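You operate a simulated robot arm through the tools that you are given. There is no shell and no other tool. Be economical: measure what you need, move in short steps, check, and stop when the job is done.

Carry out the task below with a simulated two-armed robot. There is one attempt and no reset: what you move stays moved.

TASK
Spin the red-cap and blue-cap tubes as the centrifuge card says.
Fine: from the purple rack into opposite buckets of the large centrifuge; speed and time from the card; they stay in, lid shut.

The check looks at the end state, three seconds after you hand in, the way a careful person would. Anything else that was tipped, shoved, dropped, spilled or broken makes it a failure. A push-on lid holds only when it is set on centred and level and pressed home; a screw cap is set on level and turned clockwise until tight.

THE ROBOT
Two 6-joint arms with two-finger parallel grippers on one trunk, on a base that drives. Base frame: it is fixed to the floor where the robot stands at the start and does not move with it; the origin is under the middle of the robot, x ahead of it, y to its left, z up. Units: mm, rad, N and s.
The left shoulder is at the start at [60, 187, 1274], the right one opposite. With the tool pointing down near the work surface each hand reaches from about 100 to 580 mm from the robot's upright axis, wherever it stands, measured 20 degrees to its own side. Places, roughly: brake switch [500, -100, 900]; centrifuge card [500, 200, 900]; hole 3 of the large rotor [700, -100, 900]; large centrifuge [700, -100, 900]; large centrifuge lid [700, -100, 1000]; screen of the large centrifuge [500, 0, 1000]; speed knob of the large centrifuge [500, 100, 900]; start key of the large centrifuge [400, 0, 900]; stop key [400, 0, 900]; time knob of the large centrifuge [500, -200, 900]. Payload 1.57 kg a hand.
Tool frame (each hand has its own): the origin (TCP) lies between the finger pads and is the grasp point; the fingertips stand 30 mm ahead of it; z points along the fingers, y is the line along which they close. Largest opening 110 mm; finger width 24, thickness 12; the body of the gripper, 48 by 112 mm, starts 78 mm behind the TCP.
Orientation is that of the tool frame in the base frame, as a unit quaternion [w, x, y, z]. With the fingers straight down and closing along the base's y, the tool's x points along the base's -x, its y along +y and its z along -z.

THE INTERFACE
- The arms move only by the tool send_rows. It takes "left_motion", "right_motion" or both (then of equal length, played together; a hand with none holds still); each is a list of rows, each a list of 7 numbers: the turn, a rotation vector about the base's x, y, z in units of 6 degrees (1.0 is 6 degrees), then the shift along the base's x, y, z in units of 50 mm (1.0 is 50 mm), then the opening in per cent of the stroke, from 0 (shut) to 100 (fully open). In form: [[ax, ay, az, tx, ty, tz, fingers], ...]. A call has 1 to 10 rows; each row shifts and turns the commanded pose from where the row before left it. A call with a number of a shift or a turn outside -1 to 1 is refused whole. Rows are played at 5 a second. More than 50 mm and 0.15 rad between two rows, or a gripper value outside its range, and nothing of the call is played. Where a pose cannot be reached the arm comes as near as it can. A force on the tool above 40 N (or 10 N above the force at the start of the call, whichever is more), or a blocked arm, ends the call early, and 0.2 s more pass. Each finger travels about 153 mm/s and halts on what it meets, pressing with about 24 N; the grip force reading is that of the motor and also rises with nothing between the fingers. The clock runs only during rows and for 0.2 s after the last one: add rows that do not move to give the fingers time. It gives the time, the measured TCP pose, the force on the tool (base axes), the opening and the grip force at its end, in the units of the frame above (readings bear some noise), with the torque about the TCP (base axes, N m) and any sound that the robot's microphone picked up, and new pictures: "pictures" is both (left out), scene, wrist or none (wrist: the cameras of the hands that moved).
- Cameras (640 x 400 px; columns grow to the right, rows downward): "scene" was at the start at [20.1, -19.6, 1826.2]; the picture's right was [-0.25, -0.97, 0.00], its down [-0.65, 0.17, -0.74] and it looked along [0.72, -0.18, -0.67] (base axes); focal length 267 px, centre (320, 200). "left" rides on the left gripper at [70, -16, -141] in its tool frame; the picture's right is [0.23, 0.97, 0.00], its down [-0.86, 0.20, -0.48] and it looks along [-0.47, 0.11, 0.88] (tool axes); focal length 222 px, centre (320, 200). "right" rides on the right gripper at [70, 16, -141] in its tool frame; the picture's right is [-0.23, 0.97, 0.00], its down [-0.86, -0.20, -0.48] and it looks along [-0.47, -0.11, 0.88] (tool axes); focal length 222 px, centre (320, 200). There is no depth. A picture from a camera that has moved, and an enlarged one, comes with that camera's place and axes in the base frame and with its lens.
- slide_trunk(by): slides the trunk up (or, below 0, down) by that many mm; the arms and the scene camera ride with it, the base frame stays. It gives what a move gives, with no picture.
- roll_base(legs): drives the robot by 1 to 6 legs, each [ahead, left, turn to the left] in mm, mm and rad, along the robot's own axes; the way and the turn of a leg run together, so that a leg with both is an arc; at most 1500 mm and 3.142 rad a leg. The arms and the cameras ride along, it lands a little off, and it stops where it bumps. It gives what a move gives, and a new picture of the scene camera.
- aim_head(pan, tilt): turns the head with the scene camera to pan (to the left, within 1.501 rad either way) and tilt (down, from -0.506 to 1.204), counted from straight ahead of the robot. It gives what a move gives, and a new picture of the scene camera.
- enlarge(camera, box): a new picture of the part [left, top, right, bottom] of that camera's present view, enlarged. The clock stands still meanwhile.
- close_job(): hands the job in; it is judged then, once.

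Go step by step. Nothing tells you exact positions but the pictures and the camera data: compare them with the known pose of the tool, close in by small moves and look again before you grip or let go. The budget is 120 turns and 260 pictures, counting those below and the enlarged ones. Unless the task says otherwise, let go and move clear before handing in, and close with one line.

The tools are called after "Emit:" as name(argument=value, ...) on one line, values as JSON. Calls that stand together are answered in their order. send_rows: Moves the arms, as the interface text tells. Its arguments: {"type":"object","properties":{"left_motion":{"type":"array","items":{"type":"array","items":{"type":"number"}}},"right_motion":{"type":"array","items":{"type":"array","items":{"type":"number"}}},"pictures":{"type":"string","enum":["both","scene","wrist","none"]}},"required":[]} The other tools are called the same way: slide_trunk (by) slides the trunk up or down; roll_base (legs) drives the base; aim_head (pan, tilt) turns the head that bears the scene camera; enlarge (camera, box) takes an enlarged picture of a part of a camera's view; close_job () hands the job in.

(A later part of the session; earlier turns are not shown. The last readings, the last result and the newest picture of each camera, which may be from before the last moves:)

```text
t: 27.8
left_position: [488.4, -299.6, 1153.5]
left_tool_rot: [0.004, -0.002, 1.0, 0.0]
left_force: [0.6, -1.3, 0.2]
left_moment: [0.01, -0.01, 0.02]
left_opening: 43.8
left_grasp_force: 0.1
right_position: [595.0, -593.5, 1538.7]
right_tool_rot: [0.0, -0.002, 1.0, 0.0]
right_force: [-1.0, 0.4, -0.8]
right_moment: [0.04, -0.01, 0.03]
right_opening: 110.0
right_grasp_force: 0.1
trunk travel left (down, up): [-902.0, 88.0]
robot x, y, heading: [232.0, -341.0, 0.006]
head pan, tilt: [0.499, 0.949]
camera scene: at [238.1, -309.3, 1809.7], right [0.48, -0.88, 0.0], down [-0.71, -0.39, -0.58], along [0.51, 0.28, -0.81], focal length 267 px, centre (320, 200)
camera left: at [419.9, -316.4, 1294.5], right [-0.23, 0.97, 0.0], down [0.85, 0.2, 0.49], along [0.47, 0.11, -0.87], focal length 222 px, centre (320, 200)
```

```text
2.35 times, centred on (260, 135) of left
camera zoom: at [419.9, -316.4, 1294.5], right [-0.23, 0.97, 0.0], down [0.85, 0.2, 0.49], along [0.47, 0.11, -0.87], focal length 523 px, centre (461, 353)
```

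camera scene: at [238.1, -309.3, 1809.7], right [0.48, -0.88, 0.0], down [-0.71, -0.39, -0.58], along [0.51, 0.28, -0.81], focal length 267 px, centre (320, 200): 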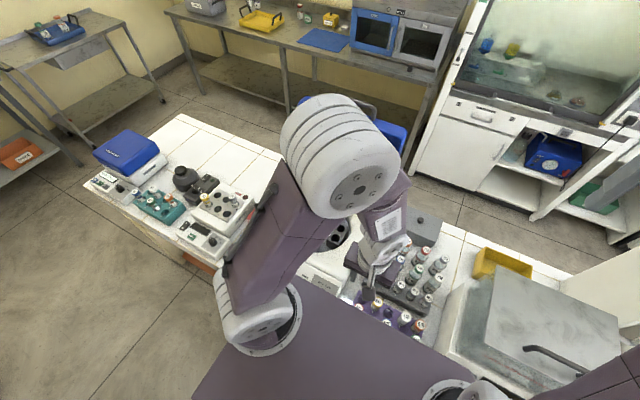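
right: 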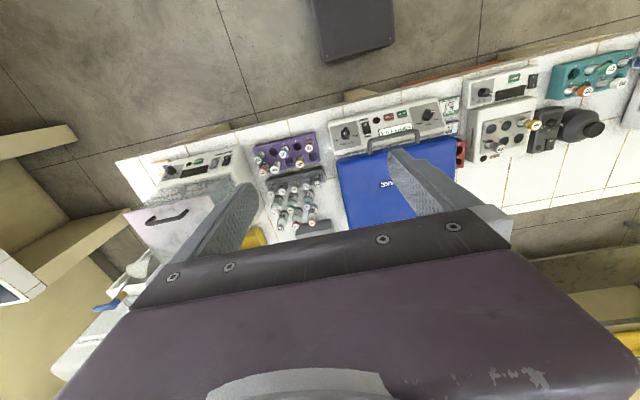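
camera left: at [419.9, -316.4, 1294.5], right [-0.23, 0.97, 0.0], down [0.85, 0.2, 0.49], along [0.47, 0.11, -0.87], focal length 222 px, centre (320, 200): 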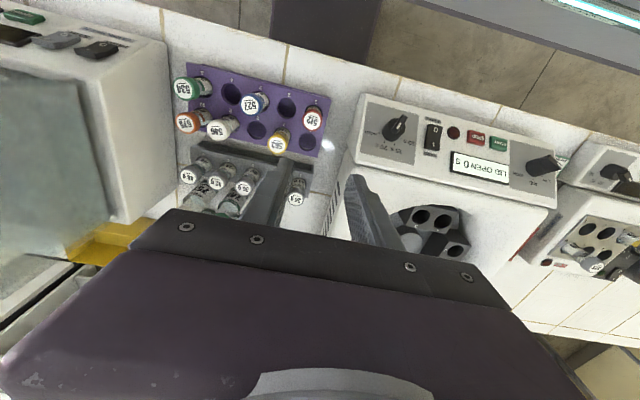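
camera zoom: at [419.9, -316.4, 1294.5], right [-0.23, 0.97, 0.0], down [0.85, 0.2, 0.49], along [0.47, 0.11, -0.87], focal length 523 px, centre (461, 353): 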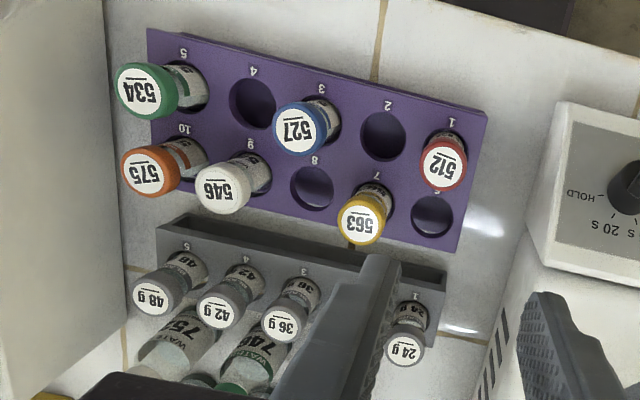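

Red cap at about (475,-312). I descend partway above it and check alignment.

Emit:
send_rows(left_motion=[[0, 0, 0, -0.27, -0.24, -0.5, 45], [0, 0, 0, 0, 0, -0.8, 45], [0, 0, 0, 0, 0, -0.8, 45], [0, 0, 0, 0, 0, -0.7, 45], [0, 0, 0, 0, 0, 0, 45]], pictures="wrist")

Emit:
enlarge(camera="left", box=[220, 100, 400, 260])

```text
t: 28.3
left_position: [486.4, -317.9, 1122.5]
left_tool_rot: [0.012, -0.004, 1.0, -0.005]
left_force: [6.2, 0.9, 0.2]
left_moment: [-0.11, 0.84, -0.02]
left_opening: 49.4
left_grasp_force: 0.0
right_position: [596.1, -594.7, 1536.9]
right_tool_rot: [-0.001, -0.002, 1.0, 0.001]
right_force: [-0.3, 0.5, 0.6]
right_moment: [0.04, 0.0, -0.01]
right_opening: 109.8
right_grasp_force: 0.0
trunk travel left (down, up): [-902.0, 88.0]
robot x, y, heading: [237.3, -345.6, 0.003]
head pan, tilt: [0.499, 0.949]
stopped in row 2 (left hand): the force on the tool passed its limit at 254 N (the readings are from after the stop); the commanded pose is now the measured one
camera left: at [414.2, -333.4, 1262.4], right [-0.23, 0.97, -0.02], down [0.84, 0.21, 0.5], along [0.49, 0.1, -0.87], focal length 222 px, centre (320, 200)
```

left: 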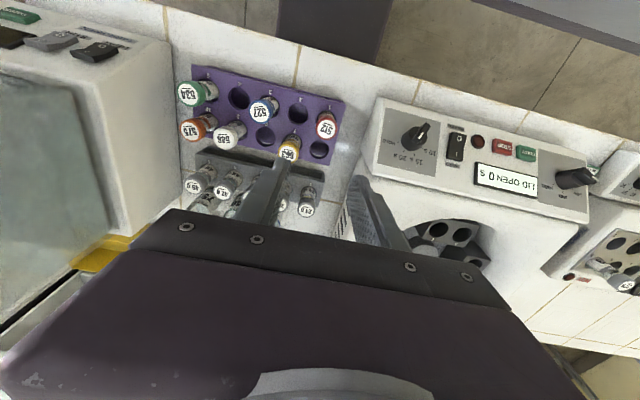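

```text
2.50 times, centred on (310, 180) of left
camera zoom: at [414.2, -333.4, 1262.4], right [-0.23, 0.97, -0.02], down [0.84, 0.21, 0.5], along [0.49, 0.1, -0.87], focal length 555 px, centre (345, 250)
```

zoom: 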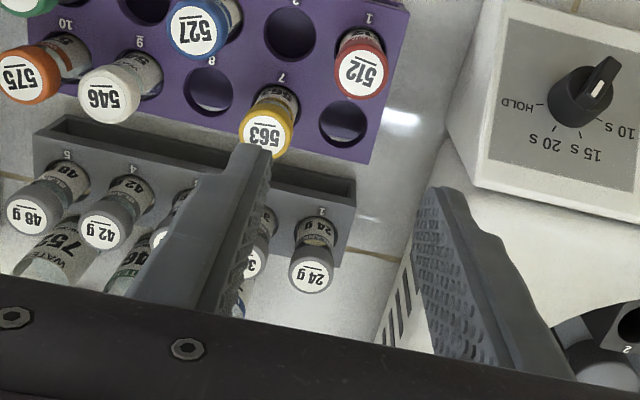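

The hand pressed against my own torso front; nothing on the bench was touched. I lift clear and back the base up about 100 mm to work at the rack.

Emit:
send_rows(left_motion=[[0, 0, 0, 0.4, 0, 0.4, 45], [0, 0, 0, 0.2, 0, 0.6, 45], [0, 0, 0, 0, 0, 0, 45]], pictures="none")

Emit:
roll_base(legs=[[-105, 0, 0]])

Emit:
enlarge(camera="left", box=[120, 0, 560, 240])

```text
t: 29.1
left_position: [513.7, -315.4, 1174.3]
left_tool_rot: [0.012, -0.003, 1.0, -0.006]
left_force: [0.2, 1.1, -0.4]
left_moment: [0.01, -0.01, 0.0]
left_opening: 49.5
left_grasp_force: 0.1
right_position: [594.3, -593.3, 1535.1]
right_tool_rot: [0.0, -0.001, 1.0, 0.0]
right_force: [0.0, -0.8, -1.1]
right_moment: [-0.03, 0.02, 0.0]
right_opening: 110.0
right_grasp_force: 0.1
trunk travel left (down, up): [-902.0, 88.0]
robot x, y, heading: [239.0, -344.9, 0.009]
head pan, tilt: [0.499, 0.949]
```

```text
t: 30.3
left_position: [413.9, -316.5, 1172.1]
left_tool_rot: [0.011, -0.004, 1.0, -0.006]
left_force: [0.6, -0.6, 0.3]
left_moment: [0.03, 0.05, -0.01]
left_opening: 49.4
left_grasp_force: 0.0
right_position: [497.7, -592.8, 1535.6]
right_tool_rot: [-0.003, -0.003, 1.0, 0.0]
right_force: [-0.1, 0.3, -1.2]
right_moment: [0.0, 0.04, 0.04]
right_opening: 110.2
right_grasp_force: 0.1
trunk travel left (down, up): [-902.0, 88.0]
robot x, y, heading: [128.0, -343.9, 0.005]
head pan, tilt: [0.499, 0.949]
camera scene: at [142.3, -309.8, 1809.7], right [0.48, -0.88, 0.0], down [-0.72, -0.39, -0.58], along [0.51, 0.28, -0.82], focal length 267 px, centre (320, 200)
```

scene: 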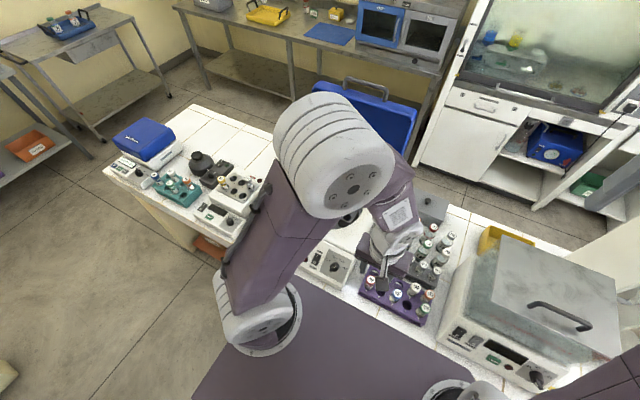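

```text
1.45 times, centred on (340, 120) of left
camera zoom: at [343.9, -331.0, 1311.4], right [-0.23, 0.97, -0.02], down [0.84, 0.21, 0.49], along [0.48, 0.1, -0.87], focal length 323 px, centre (291, 316)
```

zoom: 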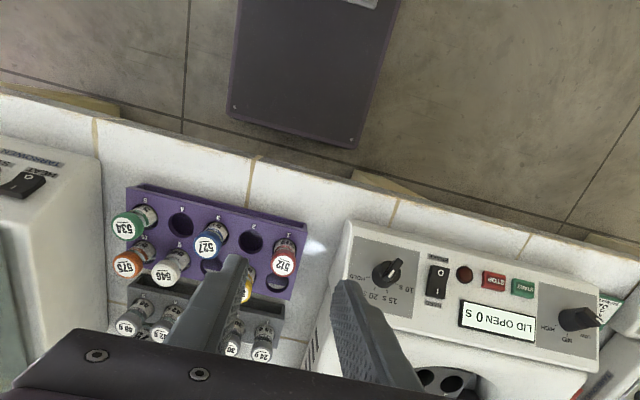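

Clear now. I move to above the red cap.

Emit:
send_rows(left_motion=[[0.11, 0.21, -0.08, 0.4, 0.04, -0.5, 45], [0, 0, 0, 0.4, 0.04, -0.6, 45], [0, 0, 0, 0.4, 0, -0.7, 45], [0, 0, 0, 0, 0, -0.7, 45], [0, 0, 0, 0, 0, -0.7, 45], [0, 0, 0, 0, 0, 0, 45]], pictures="wrist")

Emit:
enlarge(camera="left", box=[220, 100, 400, 260])

```text
t: 31.7
left_position: [470.5, -310.1, 1011.5]
left_tool_rot: [0.002, 0.001, 1.0, 0.0]
left_force: [-0.3, 0.4, 1.2]
left_moment: [0.0, 0.0, 0.01]
left_opening: 49.4
left_grasp_force: 0.1
right_position: [490.1, -594.1, 1538.0]
right_tool_rot: [-0.001, -0.002, 1.0, 0.0]
right_force: [-0.2, -0.3, 0.5]
right_moment: [0.04, -0.07, 0.0]
right_opening: 110.2
right_grasp_force: 0.0
trunk travel left (down, up): [-902.0, 88.0]
robot x, y, heading: [132.1, -343.0, 0.003]
head pan, tilt: [0.499, 0.949]
camera left: at [401.4, -326.2, 1152.6], right [-0.23, 0.97, 0.0], down [0.85, 0.2, 0.48], along [0.47, 0.11, -0.88], focal length 222 px, centre (320, 200)
```

left: 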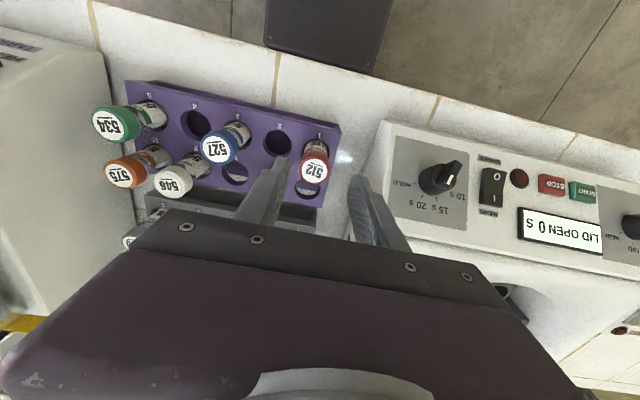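

```text
2.50 times, centred on (310, 180) of left
camera zoom: at [401.4, -326.2, 1152.6], right [-0.23, 0.97, 0.0], down [0.85, 0.2, 0.48], along [0.47, 0.11, -0.88], focal length 555 px, centre (345, 250)
```

zoom: 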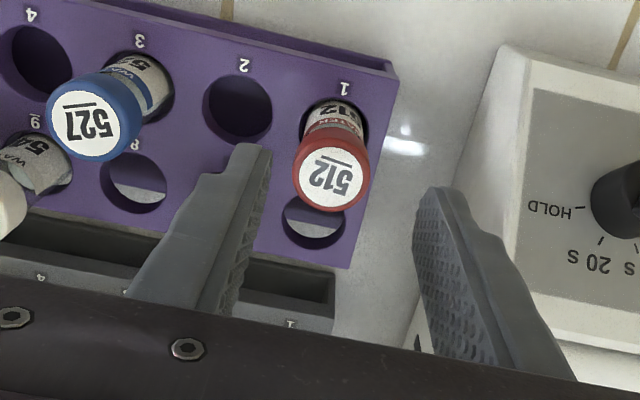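

Emit:
send_rows(left_motion=[[0, 0, 0, 0.1, -0.08, -0.4, 45], [0, 0, 0, 0, 0, -0.4, 45], [0, 0, 0, 0, 0, -0.36, 45], [0, 0, 0, 0, 0, 0, 45]], pictures="wrist")

Emit:
enlarge(camera="left", box=[220, 100, 400, 260])

```text
t: 32.7
left_position: [476.1, -314.8, 953.1]
left_tool_rot: [0.002, 0.002, 1.0, 0.0]
left_force: [-0.2, 0.0, -0.4]
left_moment: [-0.01, -0.01, 0.02]
left_opening: 49.7
left_grasp_force: 0.0
right_position: [491.2, -593.8, 1537.3]
right_tool_rot: [-0.001, -0.003, 1.0, 0.0]
right_force: [-0.7, -0.1, 0.2]
right_moment: [-0.01, 0.0, -0.01]
right_opening: 109.7
right_grasp_force: 0.1
trunk travel left (down, up): [-902.0, 88.0]
robot x, y, heading: [132.0, -341.7, 0.002]
head pan, tilt: [0.499, 0.949]
camera left: at [406.1, -331.0, 1094.6], right [-0.23, 0.97, 0.0], down [0.85, 0.2, 0.48], along [0.47, 0.11, -0.88], focal length 222 px, centre (320, 200)
```

left: 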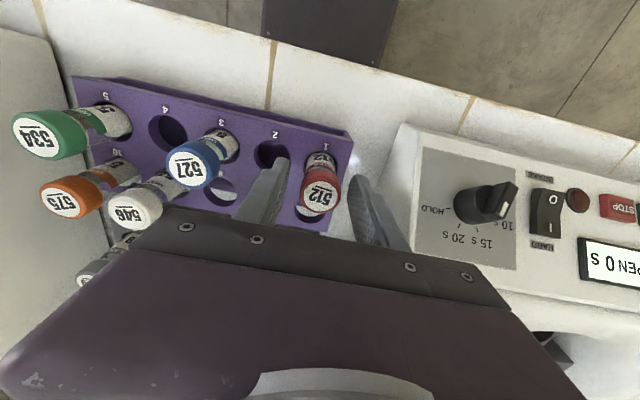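

```text
2.50 times, centred on (310, 180) of left
camera zoom: at [406.1, -331.0, 1094.6], right [-0.23, 0.97, 0.0], down [0.85, 0.2, 0.48], along [0.47, 0.11, -0.88], focal length 555 px, centre (345, 250)
```

zoom: 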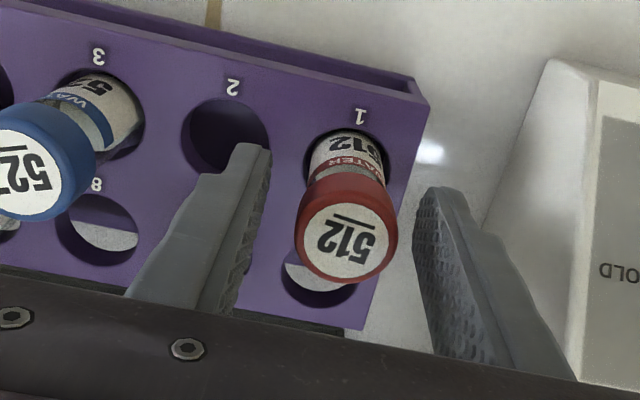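

Emit:
send_rows(left_motion=[[0, 0, 0, 0, 0, -0.18, 45], [0, 0, 0, 0, 0, 0, 20], [0, 0, 0, 0, 0, 0, 15], [0, 0, 0, 0, 0, 0, 15]], pictures="none")

```text
t: 33.7
left_position: [475.1, -314.9, 945.6]
left_tool_rot: [0.002, 0.001, 1.0, 0.0]
left_force: [-0.8, -0.1, 1.4]
left_moment: [0.03, 0.05, 0.01]
left_opening: 28.8
left_grasp_force: 24.2
right_position: [491.3, -594.5, 1536.4]
right_tool_rot: [-0.001, -0.003, 1.0, 0.0]
right_force: [0.6, -0.5, -0.3]
right_moment: [0.0, 0.0, 0.0]
right_opening: 110.2
right_grasp_force: 0.1
trunk travel left (down, up): [-902.0, 88.0]
robot x, y, heading: [129.9, -344.8, -0.001]
head pan, tilt: [0.499, 0.949]
```

Gripped (28.8 mm cap). I lift straight up.

Emit:
send_rows(left_motion=[[0, 0, 0, 0, 0, 0.4, 15], [0, 0, 0, 0, 0, 0.6, 15], [0, 0, 0, 0, 0, 0.7, 15], [0, 0, 0, 0, 0, 0.7, 15], [0, 0, 0, 0, 0, 0.8, 15], [0, 0, 0, 0, 0, 0.8, 15]], pictures="both")

```text
t: 35.1
left_position: [474.5, -314.0, 1146.1]
left_tool_rot: [0.002, 0.001, 1.0, 0.0]
left_force: [0.6, -0.1, 0.6]
left_moment: [-0.02, -0.02, -0.01]
left_opening: 28.6
left_grasp_force: 24.0
right_position: [489.0, -592.7, 1537.3]
right_tool_rot: [-0.001, -0.002, 1.0, 0.0]
right_force: [-0.2, 0.2, -0.5]
right_moment: [0.01, 0.03, 0.0]
right_opening: 110.0
right_grasp_force: 0.1
trunk travel left (down, up): [-902.0, 88.0]
robot x, y, heading: [131.5, -347.1, 0.003]
head pan, tilt: [0.499, 0.949]
camera scene: at [132.5, -309.1, 1809.7], right [0.48, -0.88, 0.0], down [-0.71, -0.39, -0.58], along [0.51, 0.28, -0.81], focal length 267 px, centre (320, 200)
camera left: at [405.6, -330.6, 1287.8], right [-0.23, 0.97, 0.0], down [0.85, 0.2, 0.48], along [0.47, 0.11, -0.88], focal length 222 px, centre (320, 200)
```

scene: 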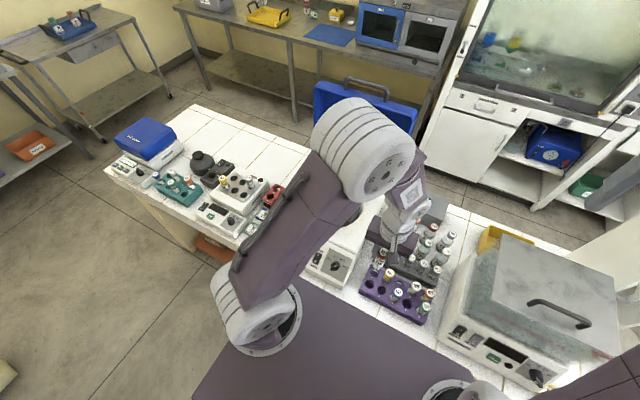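
left: 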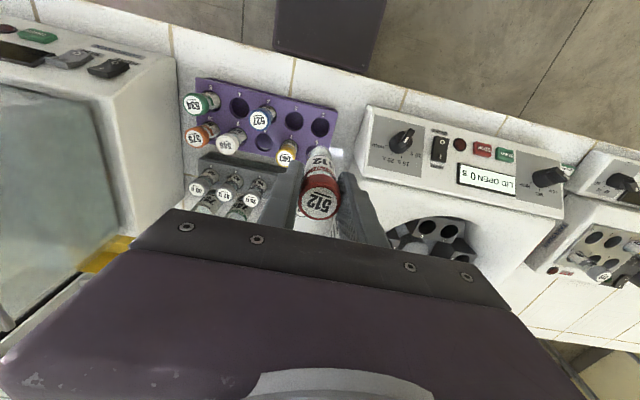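

Tube held. I carry it over toward hole 3.

Emit:
send_rows(left_motion=[[0, 0, 0, 0.55, 0.5, 0, 15], [0, 0, 0, 0.55, 0.5, 0, 15], [0, 0, 0, 0.55, 0.5, 0, 15], [0, 0, 0, 0.55, 0.5, 0, 15], [0, 0, 0, 0.55, 0.5, 0, 15], [0, 0, 0, 0.55, 0.5, 0, 15], [0, 0, 0, 0.5, 0.5, 0, 15], [0, 0, 0, 0, 0, 0, 15]], pictures="both")

Emit:
enlarge(camera="left", box=[220, 60, 420, 220])

Emit:
enlarge(camera="scene", box=[290, 120, 450, 240])

```text
t: 36.9
left_position: [664.7, -140.4, 1145.2]
left_tool_rot: [0.002, 0.002, 1.0, -0.001]
left_force: [-0.1, -0.5, -0.3]
left_moment: [0.01, -0.03, -0.03]
left_opening: 28.9
left_grasp_force: 23.9
right_position: [490.9, -594.8, 1538.2]
right_tool_rot: [-0.002, -0.003, 1.0, 0.0]
right_force: [0.1, -0.6, 0.3]
right_moment: [0.0, -0.01, 0.0]
right_opening: 110.0
right_grasp_force: 0.0
trunk travel left (down, up): [-902.0, 88.0]
robot x, y, heading: [128.0, -349.1, 0.001]
head pan, tilt: [0.499, 0.949]
camera scene: at [133.9, -309.7, 1809.7], right [0.48, -0.88, 0.0], down [-0.71, -0.39, -0.58], along [0.51, 0.28, -0.81], focal length 267 px, centre (320, 200)
camera left: at [596.4, -155.8, 1287.1], right [-0.23, 0.97, 0.0], down [0.85, 0.2, 0.48], along [0.47, 0.11, -0.88], focal length 222 px, centre (320, 200)
```

scene: 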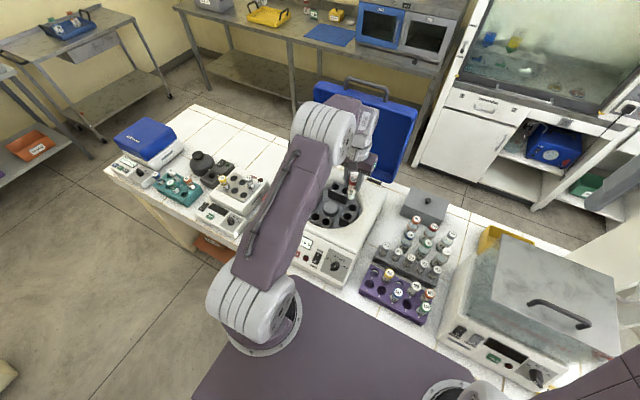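
left: 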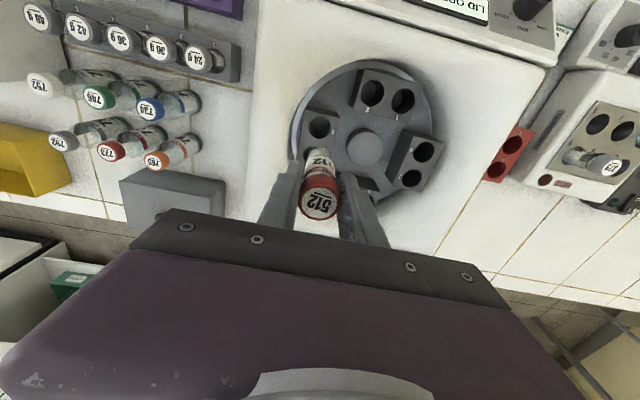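

```text
2.50 times, centred on (320, 140) of left
camera zoom: at [596.4, -155.8, 1287.1], right [-0.23, 0.97, 0.0], down [0.85, 0.2, 0.48], along [0.47, 0.11, -0.88], focal length 555 px, centre (320, 350)
```

zoom: 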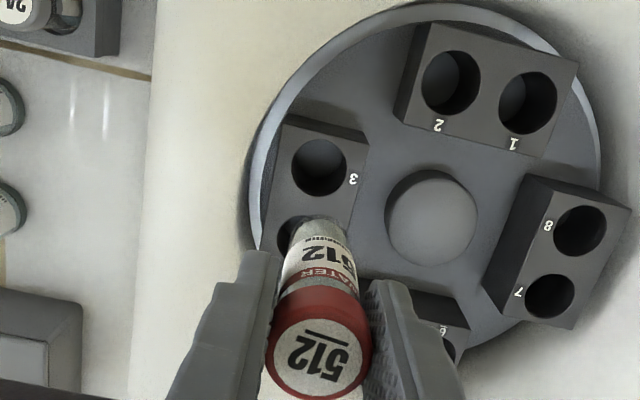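

```text
3.33 times, centred on (370, 180) of scene
camera zoom: at [133.9, -309.7, 1809.7], right [0.48, -0.88, 0.0], down [-0.71, -0.39, -0.58], along [0.51, 0.28, -0.81], focal length 890 px, centre (153, 267)
```

zoom: 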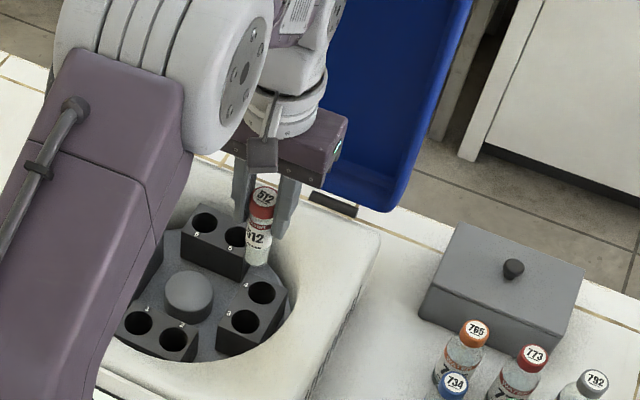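

Hole 3 triangulates to (655,-143,953). I align and lower to just above it, then check.

Emit:
send_rows(left_motion=[[0, 0, 0, -0.19, -0.05, -0.3, 15], [0, 0, 0, 0, 0, -0.7, 15], [0, 0, 0, 0, 0, -0.7, 15], [0, 0, 0, 0, 0, -0.6, 15], [0, 0, 0, 0, 0, 0, 15]], pictures="wrist")

Emit:
enlarge(camera="left", box=[220, 60, 420, 220])

Emit:
enlarge(camera="scene", box=[290, 150, 410, 240])

```text
t: 38.1
left_position: [656.2, -144.9, 1031.5]
left_tool_rot: [0.002, 0.001, 1.0, 0.0]
left_force: [-0.9, -0.2, -0.3]
left_moment: [-0.03, -0.01, 0.0]
left_opening: 28.4
left_grasp_force: 23.7
right_position: [491.4, -592.9, 1536.6]
right_tool_rot: [-0.001, -0.003, 1.0, -0.001]
right_force: [-0.9, 0.4, -0.4]
right_moment: [-0.05, -0.03, 0.03]
right_opening: 109.9
right_grasp_force: 0.1
trunk travel left (down, up): [-902.0, 88.0]
robot x, y, heading: [125.8, -342.8, 0.003]
head pan, tilt: [0.499, 0.949]
camera left: at [587.7, -160.7, 1171.5], right [-0.23, 0.97, 0.0], down [0.85, 0.2, 0.48], along [0.47, 0.11, -0.88], focal length 222 px, centre (320, 200)
```

left: 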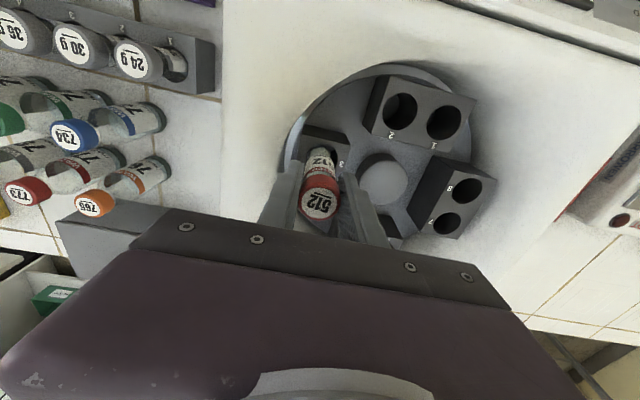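

```text
2.50 times, centred on (320, 140) of left
camera zoom: at [587.7, -160.7, 1171.5], right [-0.23, 0.97, 0.0], down [0.85, 0.2, 0.48], along [0.47, 0.11, -0.88], focal length 555 px, centre (320, 350)
```

zoom: 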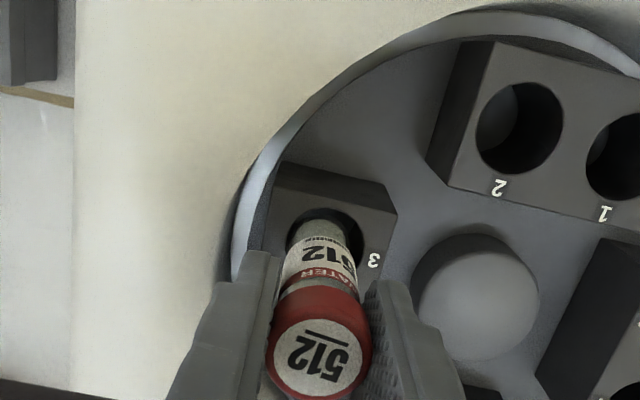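

```text
4.44 times, centred on (350, 195) of scene
camera zoom: at [133.9, -309.6, 1809.7], right [0.48, -0.88, 0.0], down [-0.71, -0.39, -0.58], along [0.51, 0.28, -0.81], focal length 1187 px, centre (187, 222)
```

zoom: 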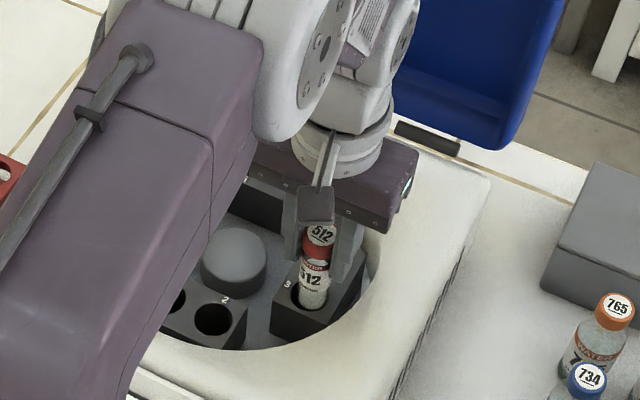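

Aligned over hole 3; lowering slowly.

Emit:
send_rows(left_motion=[[0, 0, 0, -0.01, 0.03, -0.3, 15], [0, 0, 0, 0, 0, -0.2, 15], [0, 0, 0, 0, 0, -0.2, 15]], pictures="wrist")

Emit:
enlarge(camera="left", box=[220, 60, 420, 220])

```text
t: 38.9
left_position: [655.9, -141.0, 995.0]
left_tool_rot: [0.001, 0.001, 1.0, 0.0]
left_force: [-0.2, 0.3, -3.6]
left_moment: [-0.03, 0.0, -0.01]
left_opening: 28.6
left_grasp_force: 24.0
right_position: [491.9, -592.6, 1537.5]
right_tool_rot: [-0.001, -0.002, 1.0, 0.0]
right_force: [0.0, -0.3, -0.3]
right_moment: [0.0, 0.0, -0.01]
right_opening: 109.7
right_grasp_force: 0.0
trunk travel left (down, up): [-902.0, 88.0]
robot x, y, heading: [133.2, -346.1, 0.002]
head pan, tilt: [0.499, 0.949]
camera left: at [587.5, -157.8, 1136.3], right [-0.23, 0.97, 0.0], down [0.85, 0.2, 0.48], along [0.47, 0.11, -0.88], focal length 222 px, centre (320, 200)
```

left: 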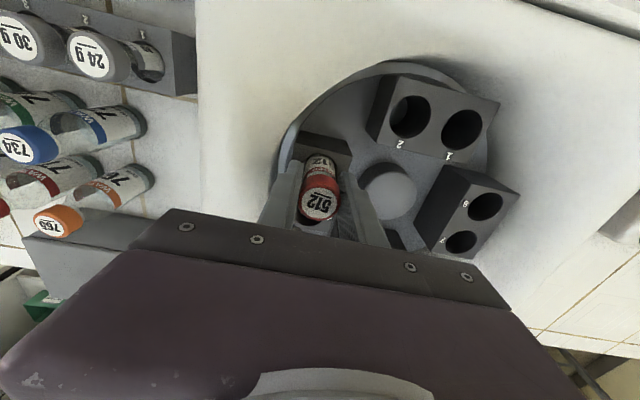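

```text
2.50 times, centred on (320, 140) of left
camera zoom: at [587.5, -157.8, 1136.3], right [-0.23, 0.97, 0.0], down [0.85, 0.2, 0.48], along [0.47, 0.11, -0.88], focal length 555 px, centre (320, 350)
```

zoom: 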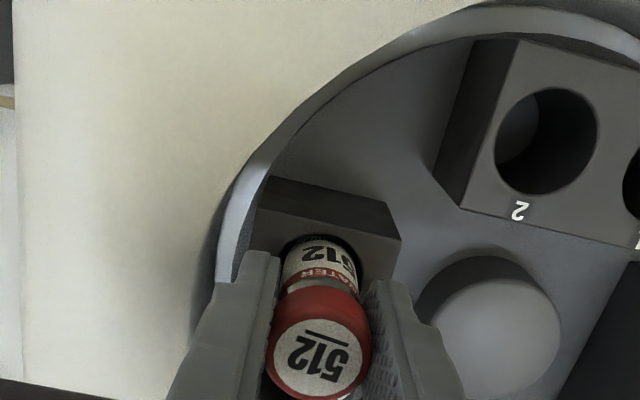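

Emit:
send_rows(left_motion=[[0, 0, 0, 0, 0, -0.14, 15], [0, 0, 0, 0, 0, 0, 15]], pictures="none")

```text
t: 39.5
left_position: [655.5, -141.7, 988.8]
left_tool_rot: [0.001, 0.001, 1.0, 0.0]
left_force: [0.2, 0.1, -2.9]
left_moment: [0.0, 0.07, -0.01]
left_opening: 28.7
left_grasp_force: 23.7
right_position: [492.4, -593.0, 1536.6]
right_tool_rot: [-0.001, -0.002, 1.0, -0.001]
right_force: [-0.1, -0.5, -0.6]
right_moment: [0.01, 0.02, -0.03]
right_opening: 110.1
right_grasp_force: 0.0
trunk travel left (down, up): [-902.0, 88.0]
robot x, y, heading: [132.2, -346.9, 0.001]
head pan, tilt: [0.499, 0.949]
```

Emit:
send_rows(left_motion=[[0, 0, 0, 0, 0, 0, 36], [0, 0, 0, 0, 0, 0, 36]], pictures="wrist")

Emit:
enlarge(camera="left", box=[220, 60, 420, 220])

```text
t: 40.1
left_position: [655.4, -140.6, 989.0]
left_tool_rot: [0.001, 0.001, 1.0, 0.0]
left_force: [0.3, 0.1, -0.5]
left_moment: [0.01, -0.03, 0.01]
left_opening: 39.6
left_grasp_force: 0.0
right_position: [490.7, -594.4, 1536.5]
right_tool_rot: [-0.001, -0.002, 1.0, 0.0]
right_force: [-0.4, -0.3, 1.4]
right_moment: [-0.01, -0.01, 0.04]
right_opening: 110.0
right_grasp_force: 0.1
trunk travel left (down, up): [-902.0, 88.0]
robot x, y, heading: [131.4, -344.1, 0.003]
head pan, tilt: [0.499, 0.949]
camera left: at [586.8, -157.6, 1129.9], right [-0.23, 0.97, 0.0], down [0.85, 0.2, 0.48], along [0.47, 0.11, -0.88], focal length 222 px, centre (320, 200)
```

left: 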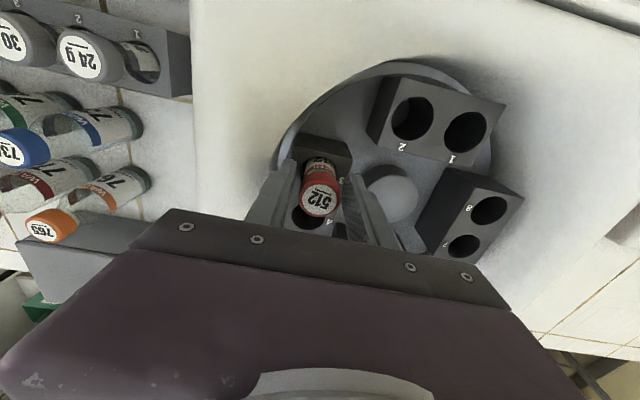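

```text
2.50 times, centred on (320, 140) of left
camera zoom: at [586.8, -157.6, 1129.9], right [-0.23, 0.97, 0.0], down [0.85, 0.2, 0.48], along [0.47, 0.11, -0.88], focal length 555 px, centre (320, 350)
```

zoom: 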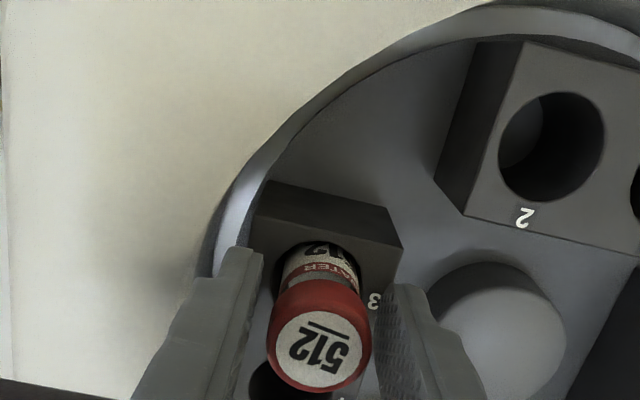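

Red tube is seated in hole 3. I rise clear and go back for the blue tube.

Emit:
send_rows(left_motion=[[0, 0, 0, 0, 0, 0.4, 36], [0, 0, 0, 0, 0, 0.8, 36], [0, 0, 0, 0, 0, 0.8, 45], [0, 0, 0, -0.5, -0.6, 0.3, 45], [0, 0, 0, -0.6, -0.7, 0, 45], [0, 0, 0, -0.6, -0.7, 0, 45], [0, 0, 0, -0.6, -0.7, 0, 45], [0, 0, 0, -0.6, -0.7, 0, 45], [0, 0, 0, -0.6, -0.7, 0, 45], [0, 0, 0, 0, -0.6, 0, 45]], pictures="none")

Emit:
send_rows(left_motion=[[0, 0, 0, 0, -0.5, -0.6, 45], [0, 0, 0, 0, 0, -0.8, 45], [0, 0, 0, 0, 0, -0.8, 45], [0, 0, 0, 0, 0, 0, 45]], pictures="wrist")

Emit:
enlarge(camera="left", box=[220, 100, 400, 260])

Emit:
enlarge(camera="scene", box=[290, 160, 390, 240])

```text
t: 42.3
left_position: [479.9, -377.3, 1102.9]
left_tool_rot: [0.002, 0.0, 1.0, 0.0]
left_force: [-0.2, -0.9, -0.6]
left_moment: [0.01, 0.04, 0.0]
left_opening: 50.0
left_grasp_force: 0.3
right_position: [491.6, -594.9, 1537.2]
right_tool_rot: [-0.001, -0.003, 1.0, 0.001]
right_force: [-0.2, 0.3, -0.4]
right_moment: [0.02, 0.02, -0.02]
right_opening: 110.0
right_grasp_force: 0.1
trunk travel left (down, up): [-902.0, 88.0]
robot x, y, heading: [129.2, -343.0, 0.007]
head pan, tilt: [0.499, 0.949]
```

```text
t: 43.3
left_position: [478.8, -401.5, 993.3]
left_tool_rot: [0.002, 0.001, 1.0, 0.001]
left_force: [0.8, -0.6, -0.1]
left_moment: [0.0, -0.04, 0.01]
left_opening: 49.3
left_grasp_force: 0.1
right_position: [490.5, -594.0, 1537.5]
right_tool_rot: [0.001, -0.003, 1.0, 0.0]
right_force: [-0.5, 0.3, -0.2]
right_moment: [-0.01, -0.03, -0.01]
right_opening: 109.7
right_grasp_force: 0.1
trunk travel left (down, up): [-902.0, 88.0]
robot x, y, heading: [129.5, -348.1, 0.003]
head pan, tilt: [0.499, 0.949]
camera left: at [410.1, -417.6, 1134.0], right [-0.23, 0.97, 0.0], down [0.85, 0.2, 0.48], along [0.47, 0.11, -0.88], focal length 222 px, centre (320, 200)
```

left: 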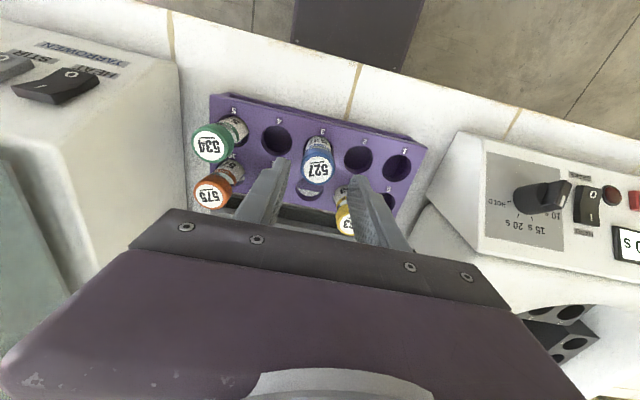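

```text
2.50 times, centred on (310, 180) of left
camera zoom: at [410.1, -417.6, 1134.0], right [-0.23, 0.97, 0.0], down [0.85, 0.2, 0.48], along [0.47, 0.11, -0.88], focal length 555 px, centre (345, 250)
```

zoom: 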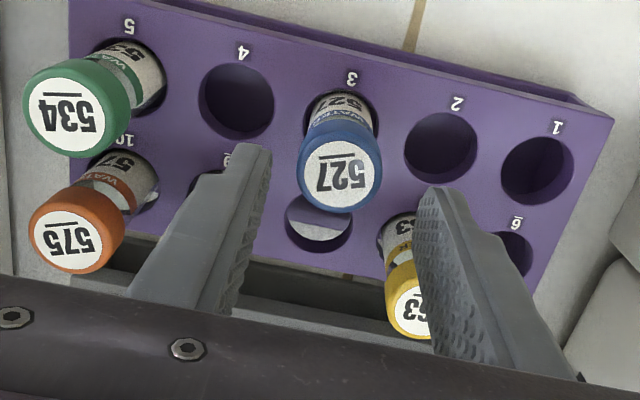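

```text
5.00 times, centred on (340, 200) of scene
camera zoom: at [133.4, -309.8, 1809.7], right [0.48, -0.88, 0.0], down [-0.71, -0.39, -0.58], along [0.51, 0.28, -0.81], focal length 1336 px, centre (220, 200)
```

zoom: 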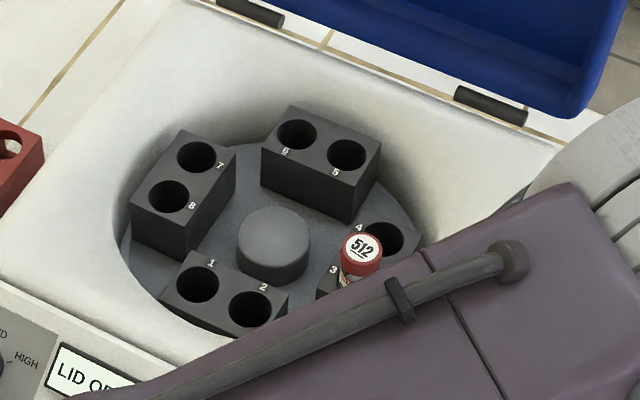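

Red sits well in hole 3. Blue cap centre is (477,-403), so I descend and grip.

Emit:
send_rows(left_motion=[[0, 0, 0, -0.04, -0.03, -0.4, 45], [0, 0, 0, 0, 0, -0.4, 45], [0, 0, 0, 0, 0, -0.17, 45], [0, 0, 0, 0, 0, 0, 20], [0, 0, 0, 0, 0, 0, 15], [0, 0, 0, 0, 0, 0, 15]], pictures="wrist")

```text
t: 44.7
left_position: [477.1, -402.9, 944.7]
left_tool_rot: [0.002, 0.001, 1.0, 0.0]
left_force: [0.6, -0.5, 0.9]
left_moment: [-0.07, 0.0, -0.02]
left_opening: 28.9
left_grasp_force: 24.1
right_position: [491.6, -592.3, 1536.8]
right_tool_rot: [-0.001, -0.003, 1.0, 0.0]
right_force: [0.2, 0.1, 0.0]
right_moment: [0.02, -0.01, 0.01]
right_opening: 110.0
right_grasp_force: 0.0
trunk travel left (down, up): [-902.0, 88.0]
robot x, y, heading: [134.8, -345.0, 0.004]
head pan, tilt: [0.499, 0.949]
camera left: at [408.8, -419.5, 1086.5], right [-0.23, 0.97, 0.0], down [0.85, 0.2, 0.48], along [0.47, 0.11, -0.88], focal length 222 px, centre (320, 200)
```

left: 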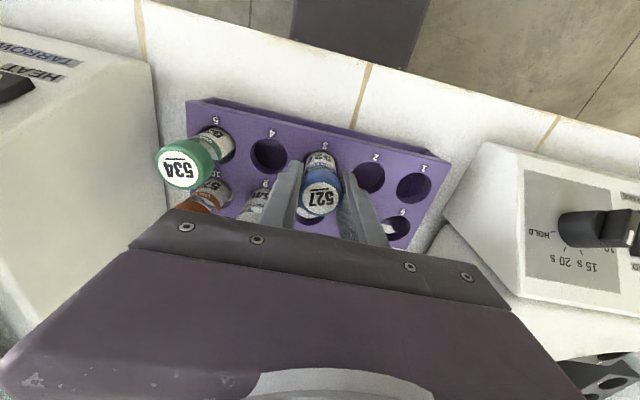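

Emit:
send_rows(left_motion=[[0, 0, 0, 0, 0, 0.4, 15], [0, 0, 0, 0, 0, 0.6, 15], [0, 0, 0, 0, 0, 0.7, 15], [0, 0, 0, 0, 0, 0.7, 15], [0, 0, 0, 0, 0, 0.8, 15], [0, 0, 0, 0, 0, 0.8, 15]], pictures="none")

Emit:
send_rows(left_motion=[[0, 0, 0, 0.27, 0.84, 0, 15], [0, 0, 0, 0.27, 0.84, 0, 15], [0, 0, 0, 0.27, 0.84, 0, 15], [0, 0, 0, 0.27, 0.84, 0, 15], [0, 0, 0, 0.27, 0.84, 0, 15], [0, 0, 0, 0.27, 0.84, 0, 15], [0, 0, 0, 0.27, 0.84, 0, 15], [0, 0, 0, 0.27, 0.84, 0, 15], [0, 0, 0, 0.27, 0.84, 0, 15], [0, 0, 0, 0.27, 0.84, 0, 15]], pictures="none")

Emit:
roll_base(legs=[[85, 0, 0]])

Emit:
enlarge(camera="left", box=[170, 20, 470, 240])

```text
t: 46.1
left_position: [476.0, -400.0, 1145.6]
left_tool_rot: [0.003, 0.001, 1.0, 0.0]
left_force: [-0.5, 0.6, -0.6]
left_moment: [-0.01, -0.02, 0.0]
left_opening: 28.9
left_grasp_force: 24.4
right_position: [490.0, -593.6, 1538.5]
right_tool_rot: [-0.001, -0.001, 1.0, 0.0]
right_force: [0.3, 0.5, 0.0]
right_moment: [0.01, -0.02, 0.01]
right_opening: 110.3
right_grasp_force: 0.2
trunk travel left (down, up): [-902.0, 88.0]
robot x, y, heading: [129.3, -347.0, 0.001]
head pan, tilt: [0.499, 0.949]
```

```text
t: 48.3
left_position: [614.0, 18.9, 1143.9]
left_tool_rot: [0.001, 0.001, 1.0, -0.001]
left_force: [-0.2, -0.2, -0.3]
left_moment: [-0.04, 0.01, 0.03]
left_opening: 28.9
left_grasp_force: 24.0
right_position: [492.5, -591.8, 1538.3]
right_tool_rot: [-0.001, -0.002, 1.0, -0.001]
right_force: [0.9, 0.7, 0.6]
right_moment: [-0.02, -0.02, 0.0]
right_opening: 110.0
right_grasp_force: 0.0
trunk travel left (down, up): [-902.0, 88.0]
robot x, y, heading: [128.2, -344.8, 0.003]
head pan, tilt: [0.499, 0.949]
```

```text
t: 49.4
left_position: [690.8, 16.7, 1148.0]
left_tool_rot: [0.006, 0.002, 1.0, 0.0]
left_force: [0.0, 0.2, -0.2]
left_moment: [0.02, -0.03, 0.0]
left_opening: 28.9
left_grasp_force: 24.1
right_position: [562.0, -594.3, 1540.3]
right_tool_rot: [0.003, -0.001, 1.0, 0.0]
right_force: [-1.5, 0.1, 0.3]
right_moment: [0.03, -0.1, -0.01]
right_opening: 110.1
right_grasp_force: 0.1
trunk travel left (down, up): [-902.0, 88.0]
robot x, y, heading: [214.2, -347.6, 0.002]
head pan, tilt: [0.499, 0.949]
camera scene: at [204.9, -309.8, 1809.8], right [0.48, -0.88, 0.0], down [-0.71, -0.39, -0.59], along [0.52, 0.28, -0.81], focal length 267 px, centre (320, 200)
```

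scene: 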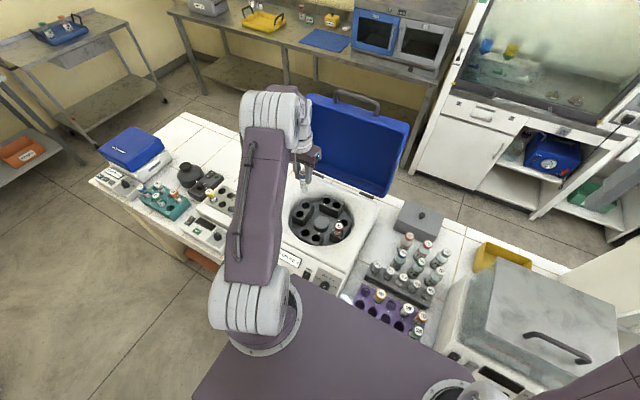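

```text
1.82 times, centred on (320, 130) of left
camera zoom: at [620.7, 0.8, 1289.1], right [-0.23, 0.97, 0.0], down [0.85, 0.2, 0.49], along [0.48, 0.11, -0.87], focal length 404 px, centre (320, 327)
```

zoom: 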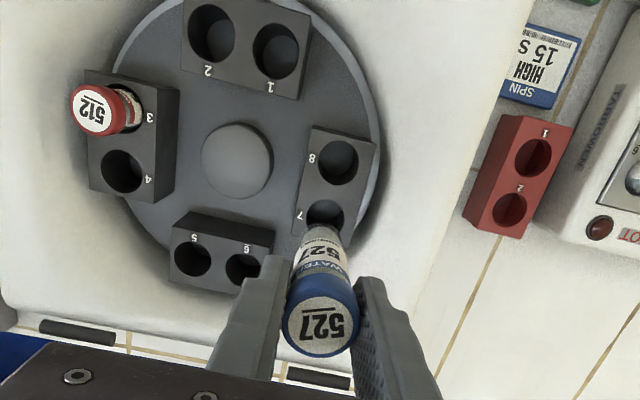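

Hole 7 is at ≈(698,23). I align and lower partway.

Emit:
send_rows(left_motion=[[0, 0.05, 0, 0.1, 0.12, -0.3, 15], [0, 0, 0, 0, 0, -0.7, 15], [0, 0, 0, 0, 0, -0.7, 15], [0, 0, 0, 0, 0, -0.55, 15], [0, 0, 0, 0, 0, 0, 15], [0, 0, 0, 0, 0, 0, 15]], pictures="wrist")

Emit:
enlarge(camera="left", box=[220, 60, 420, 220])

Emit:
enlarge(camera="scene", box=[270, 170, 370, 250])

```text
t: 50.8
left_position: [701.7, 22.2, 1031.0]
left_tool_rot: [-0.001, 0.0, 1.0, 0.0]
left_force: [-0.3, -0.3, -0.8]
left_moment: [-0.02, 0.04, 0.01]
left_opening: 28.9
left_grasp_force: 24.1
right_position: [574.3, -593.9, 1536.2]
right_tool_rot: [-0.001, -0.002, 1.0, 0.0]
right_force: [0.0, 0.3, -0.2]
right_moment: [-0.01, -0.02, -0.02]
right_opening: 110.3
right_grasp_force: 0.1
trunk travel left (down, up): [-902.0, 88.0]
robot x, y, heading: [215.9, -343.2, 0.008]
head pan, tilt: [0.499, 0.949]
camera left: at [634.2, 6.1, 1172.7], right [-0.23, 0.97, 0.0], down [0.86, 0.2, 0.48], along [0.46, 0.11, -0.88], focal length 222 px, centre (320, 200)
```

left: 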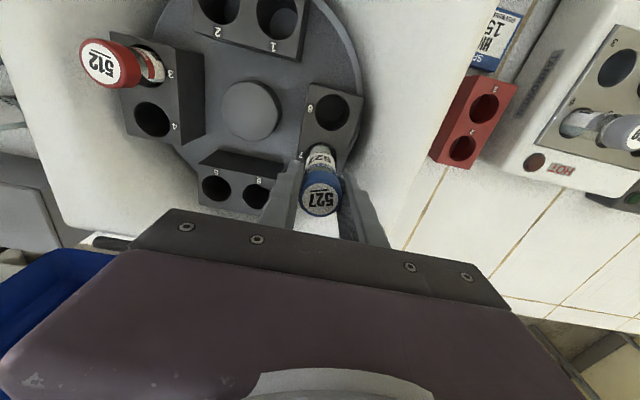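

```text
2.50 times, centred on (320, 140) of left
camera zoom: at [634.2, 6.1, 1172.7], right [-0.23, 0.97, 0.0], down [0.86, 0.2, 0.48], along [0.46, 0.11, -0.88], focal length 555 px, centre (320, 350)
```

zoom: 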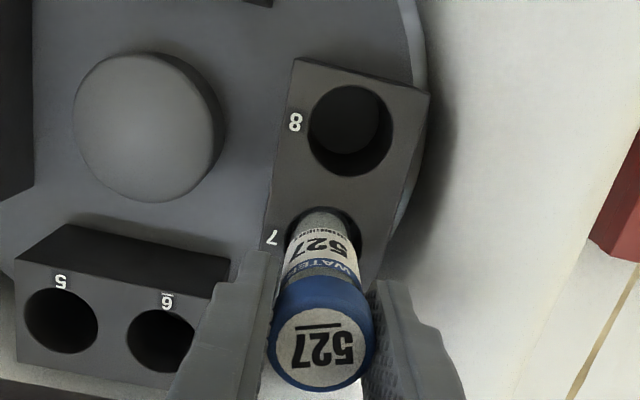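

```text
5.00 times, centred on (320, 210) of scene
camera zoom: at [217.0, -309.5, 1809.7], right [0.48, -0.88, 0.0], down [-0.71, -0.39, -0.58], along [0.51, 0.28, -0.81], focal length 1336 px, centre (320, 150)
```

zoom: 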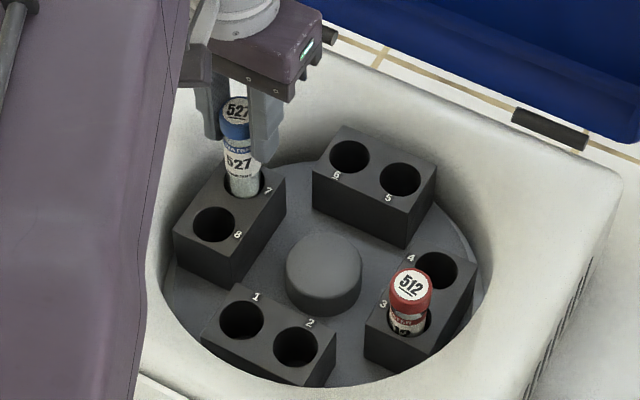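

Emit:
send_rows(left_motion=[[0, 0, 0, 0.04, 0.03, -0.3, 15], [0, 0, 0, 0, 0, -0.2, 15], [0, 0, 0, 0, 0, -0.2, 15]], pictures="wrist")

Emit:
enlarge(camera="left", box=[220, 60, 420, 220])

Emit:
enlarge(camera="scene", box=[270, 170, 370, 250])

```text
t: 51.6
left_position: [704.0, 23.7, 996.8]
left_tool_rot: [-0.002, 0.001, 1.0, -0.002]
left_force: [0.2, 0.1, -3.5]
left_moment: [-0.02, 0.0, 0.01]
left_opening: 28.9
left_grasp_force: 23.9
right_position: [575.3, -594.6, 1537.4]
right_tool_rot: [-0.001, -0.002, 1.0, 0.0]
right_force: [-0.3, -0.1, 0.1]
right_moment: [-0.02, 0.02, -0.01]
right_opening: 110.0
right_grasp_force: 0.1
trunk travel left (down, up): [-902.0, 88.0]
robot x, y, heading: [214.3, -349.7, 0.005]
head pan, tilt: [0.499, 0.949]
camera left: at [636.9, 8.2, 1137.6], right [-0.23, 0.97, 0.0], down [0.86, 0.2, 0.48], along [0.46, 0.11, -0.88], focal length 222 px, centre (320, 200)
```

left: 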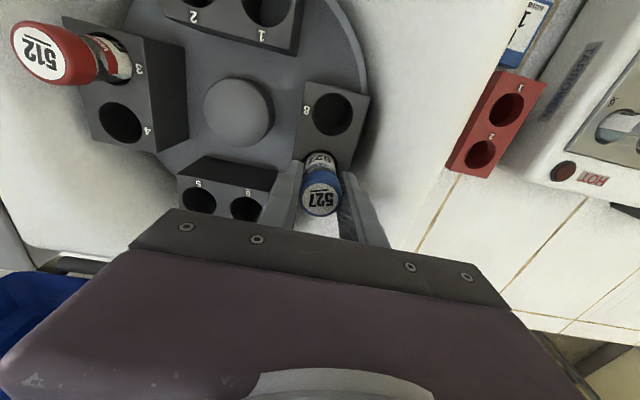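

```text
2.50 times, centred on (320, 140) of left
camera zoom: at [636.9, 8.2, 1137.6], right [-0.23, 0.97, 0.0], down [0.86, 0.2, 0.48], along [0.46, 0.11, -0.88], focal length 555 px, centre (320, 350)
```

zoom: 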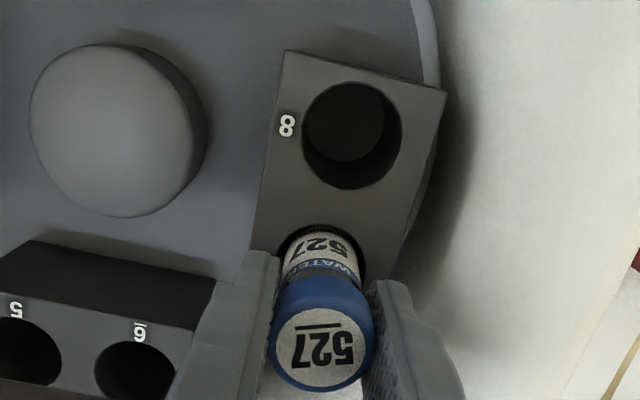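

```text
5.00 times, centred on (320, 210) of scene
camera zoom: at [218.7, -308.8, 1809.7], right [0.48, -0.88, 0.0], down [-0.71, -0.39, -0.58], along [0.51, 0.28, -0.81], focal length 1336 px, centre (320, 150)
```

zoom: 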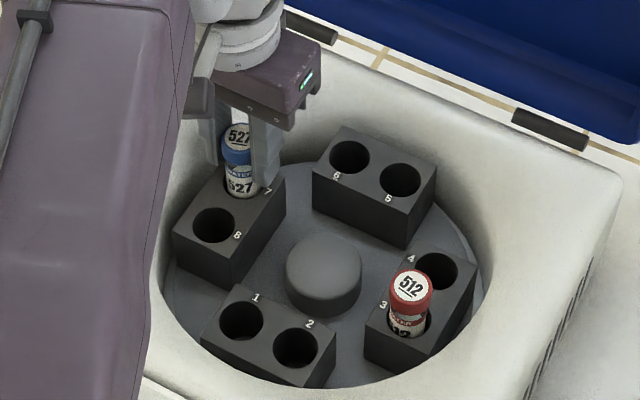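

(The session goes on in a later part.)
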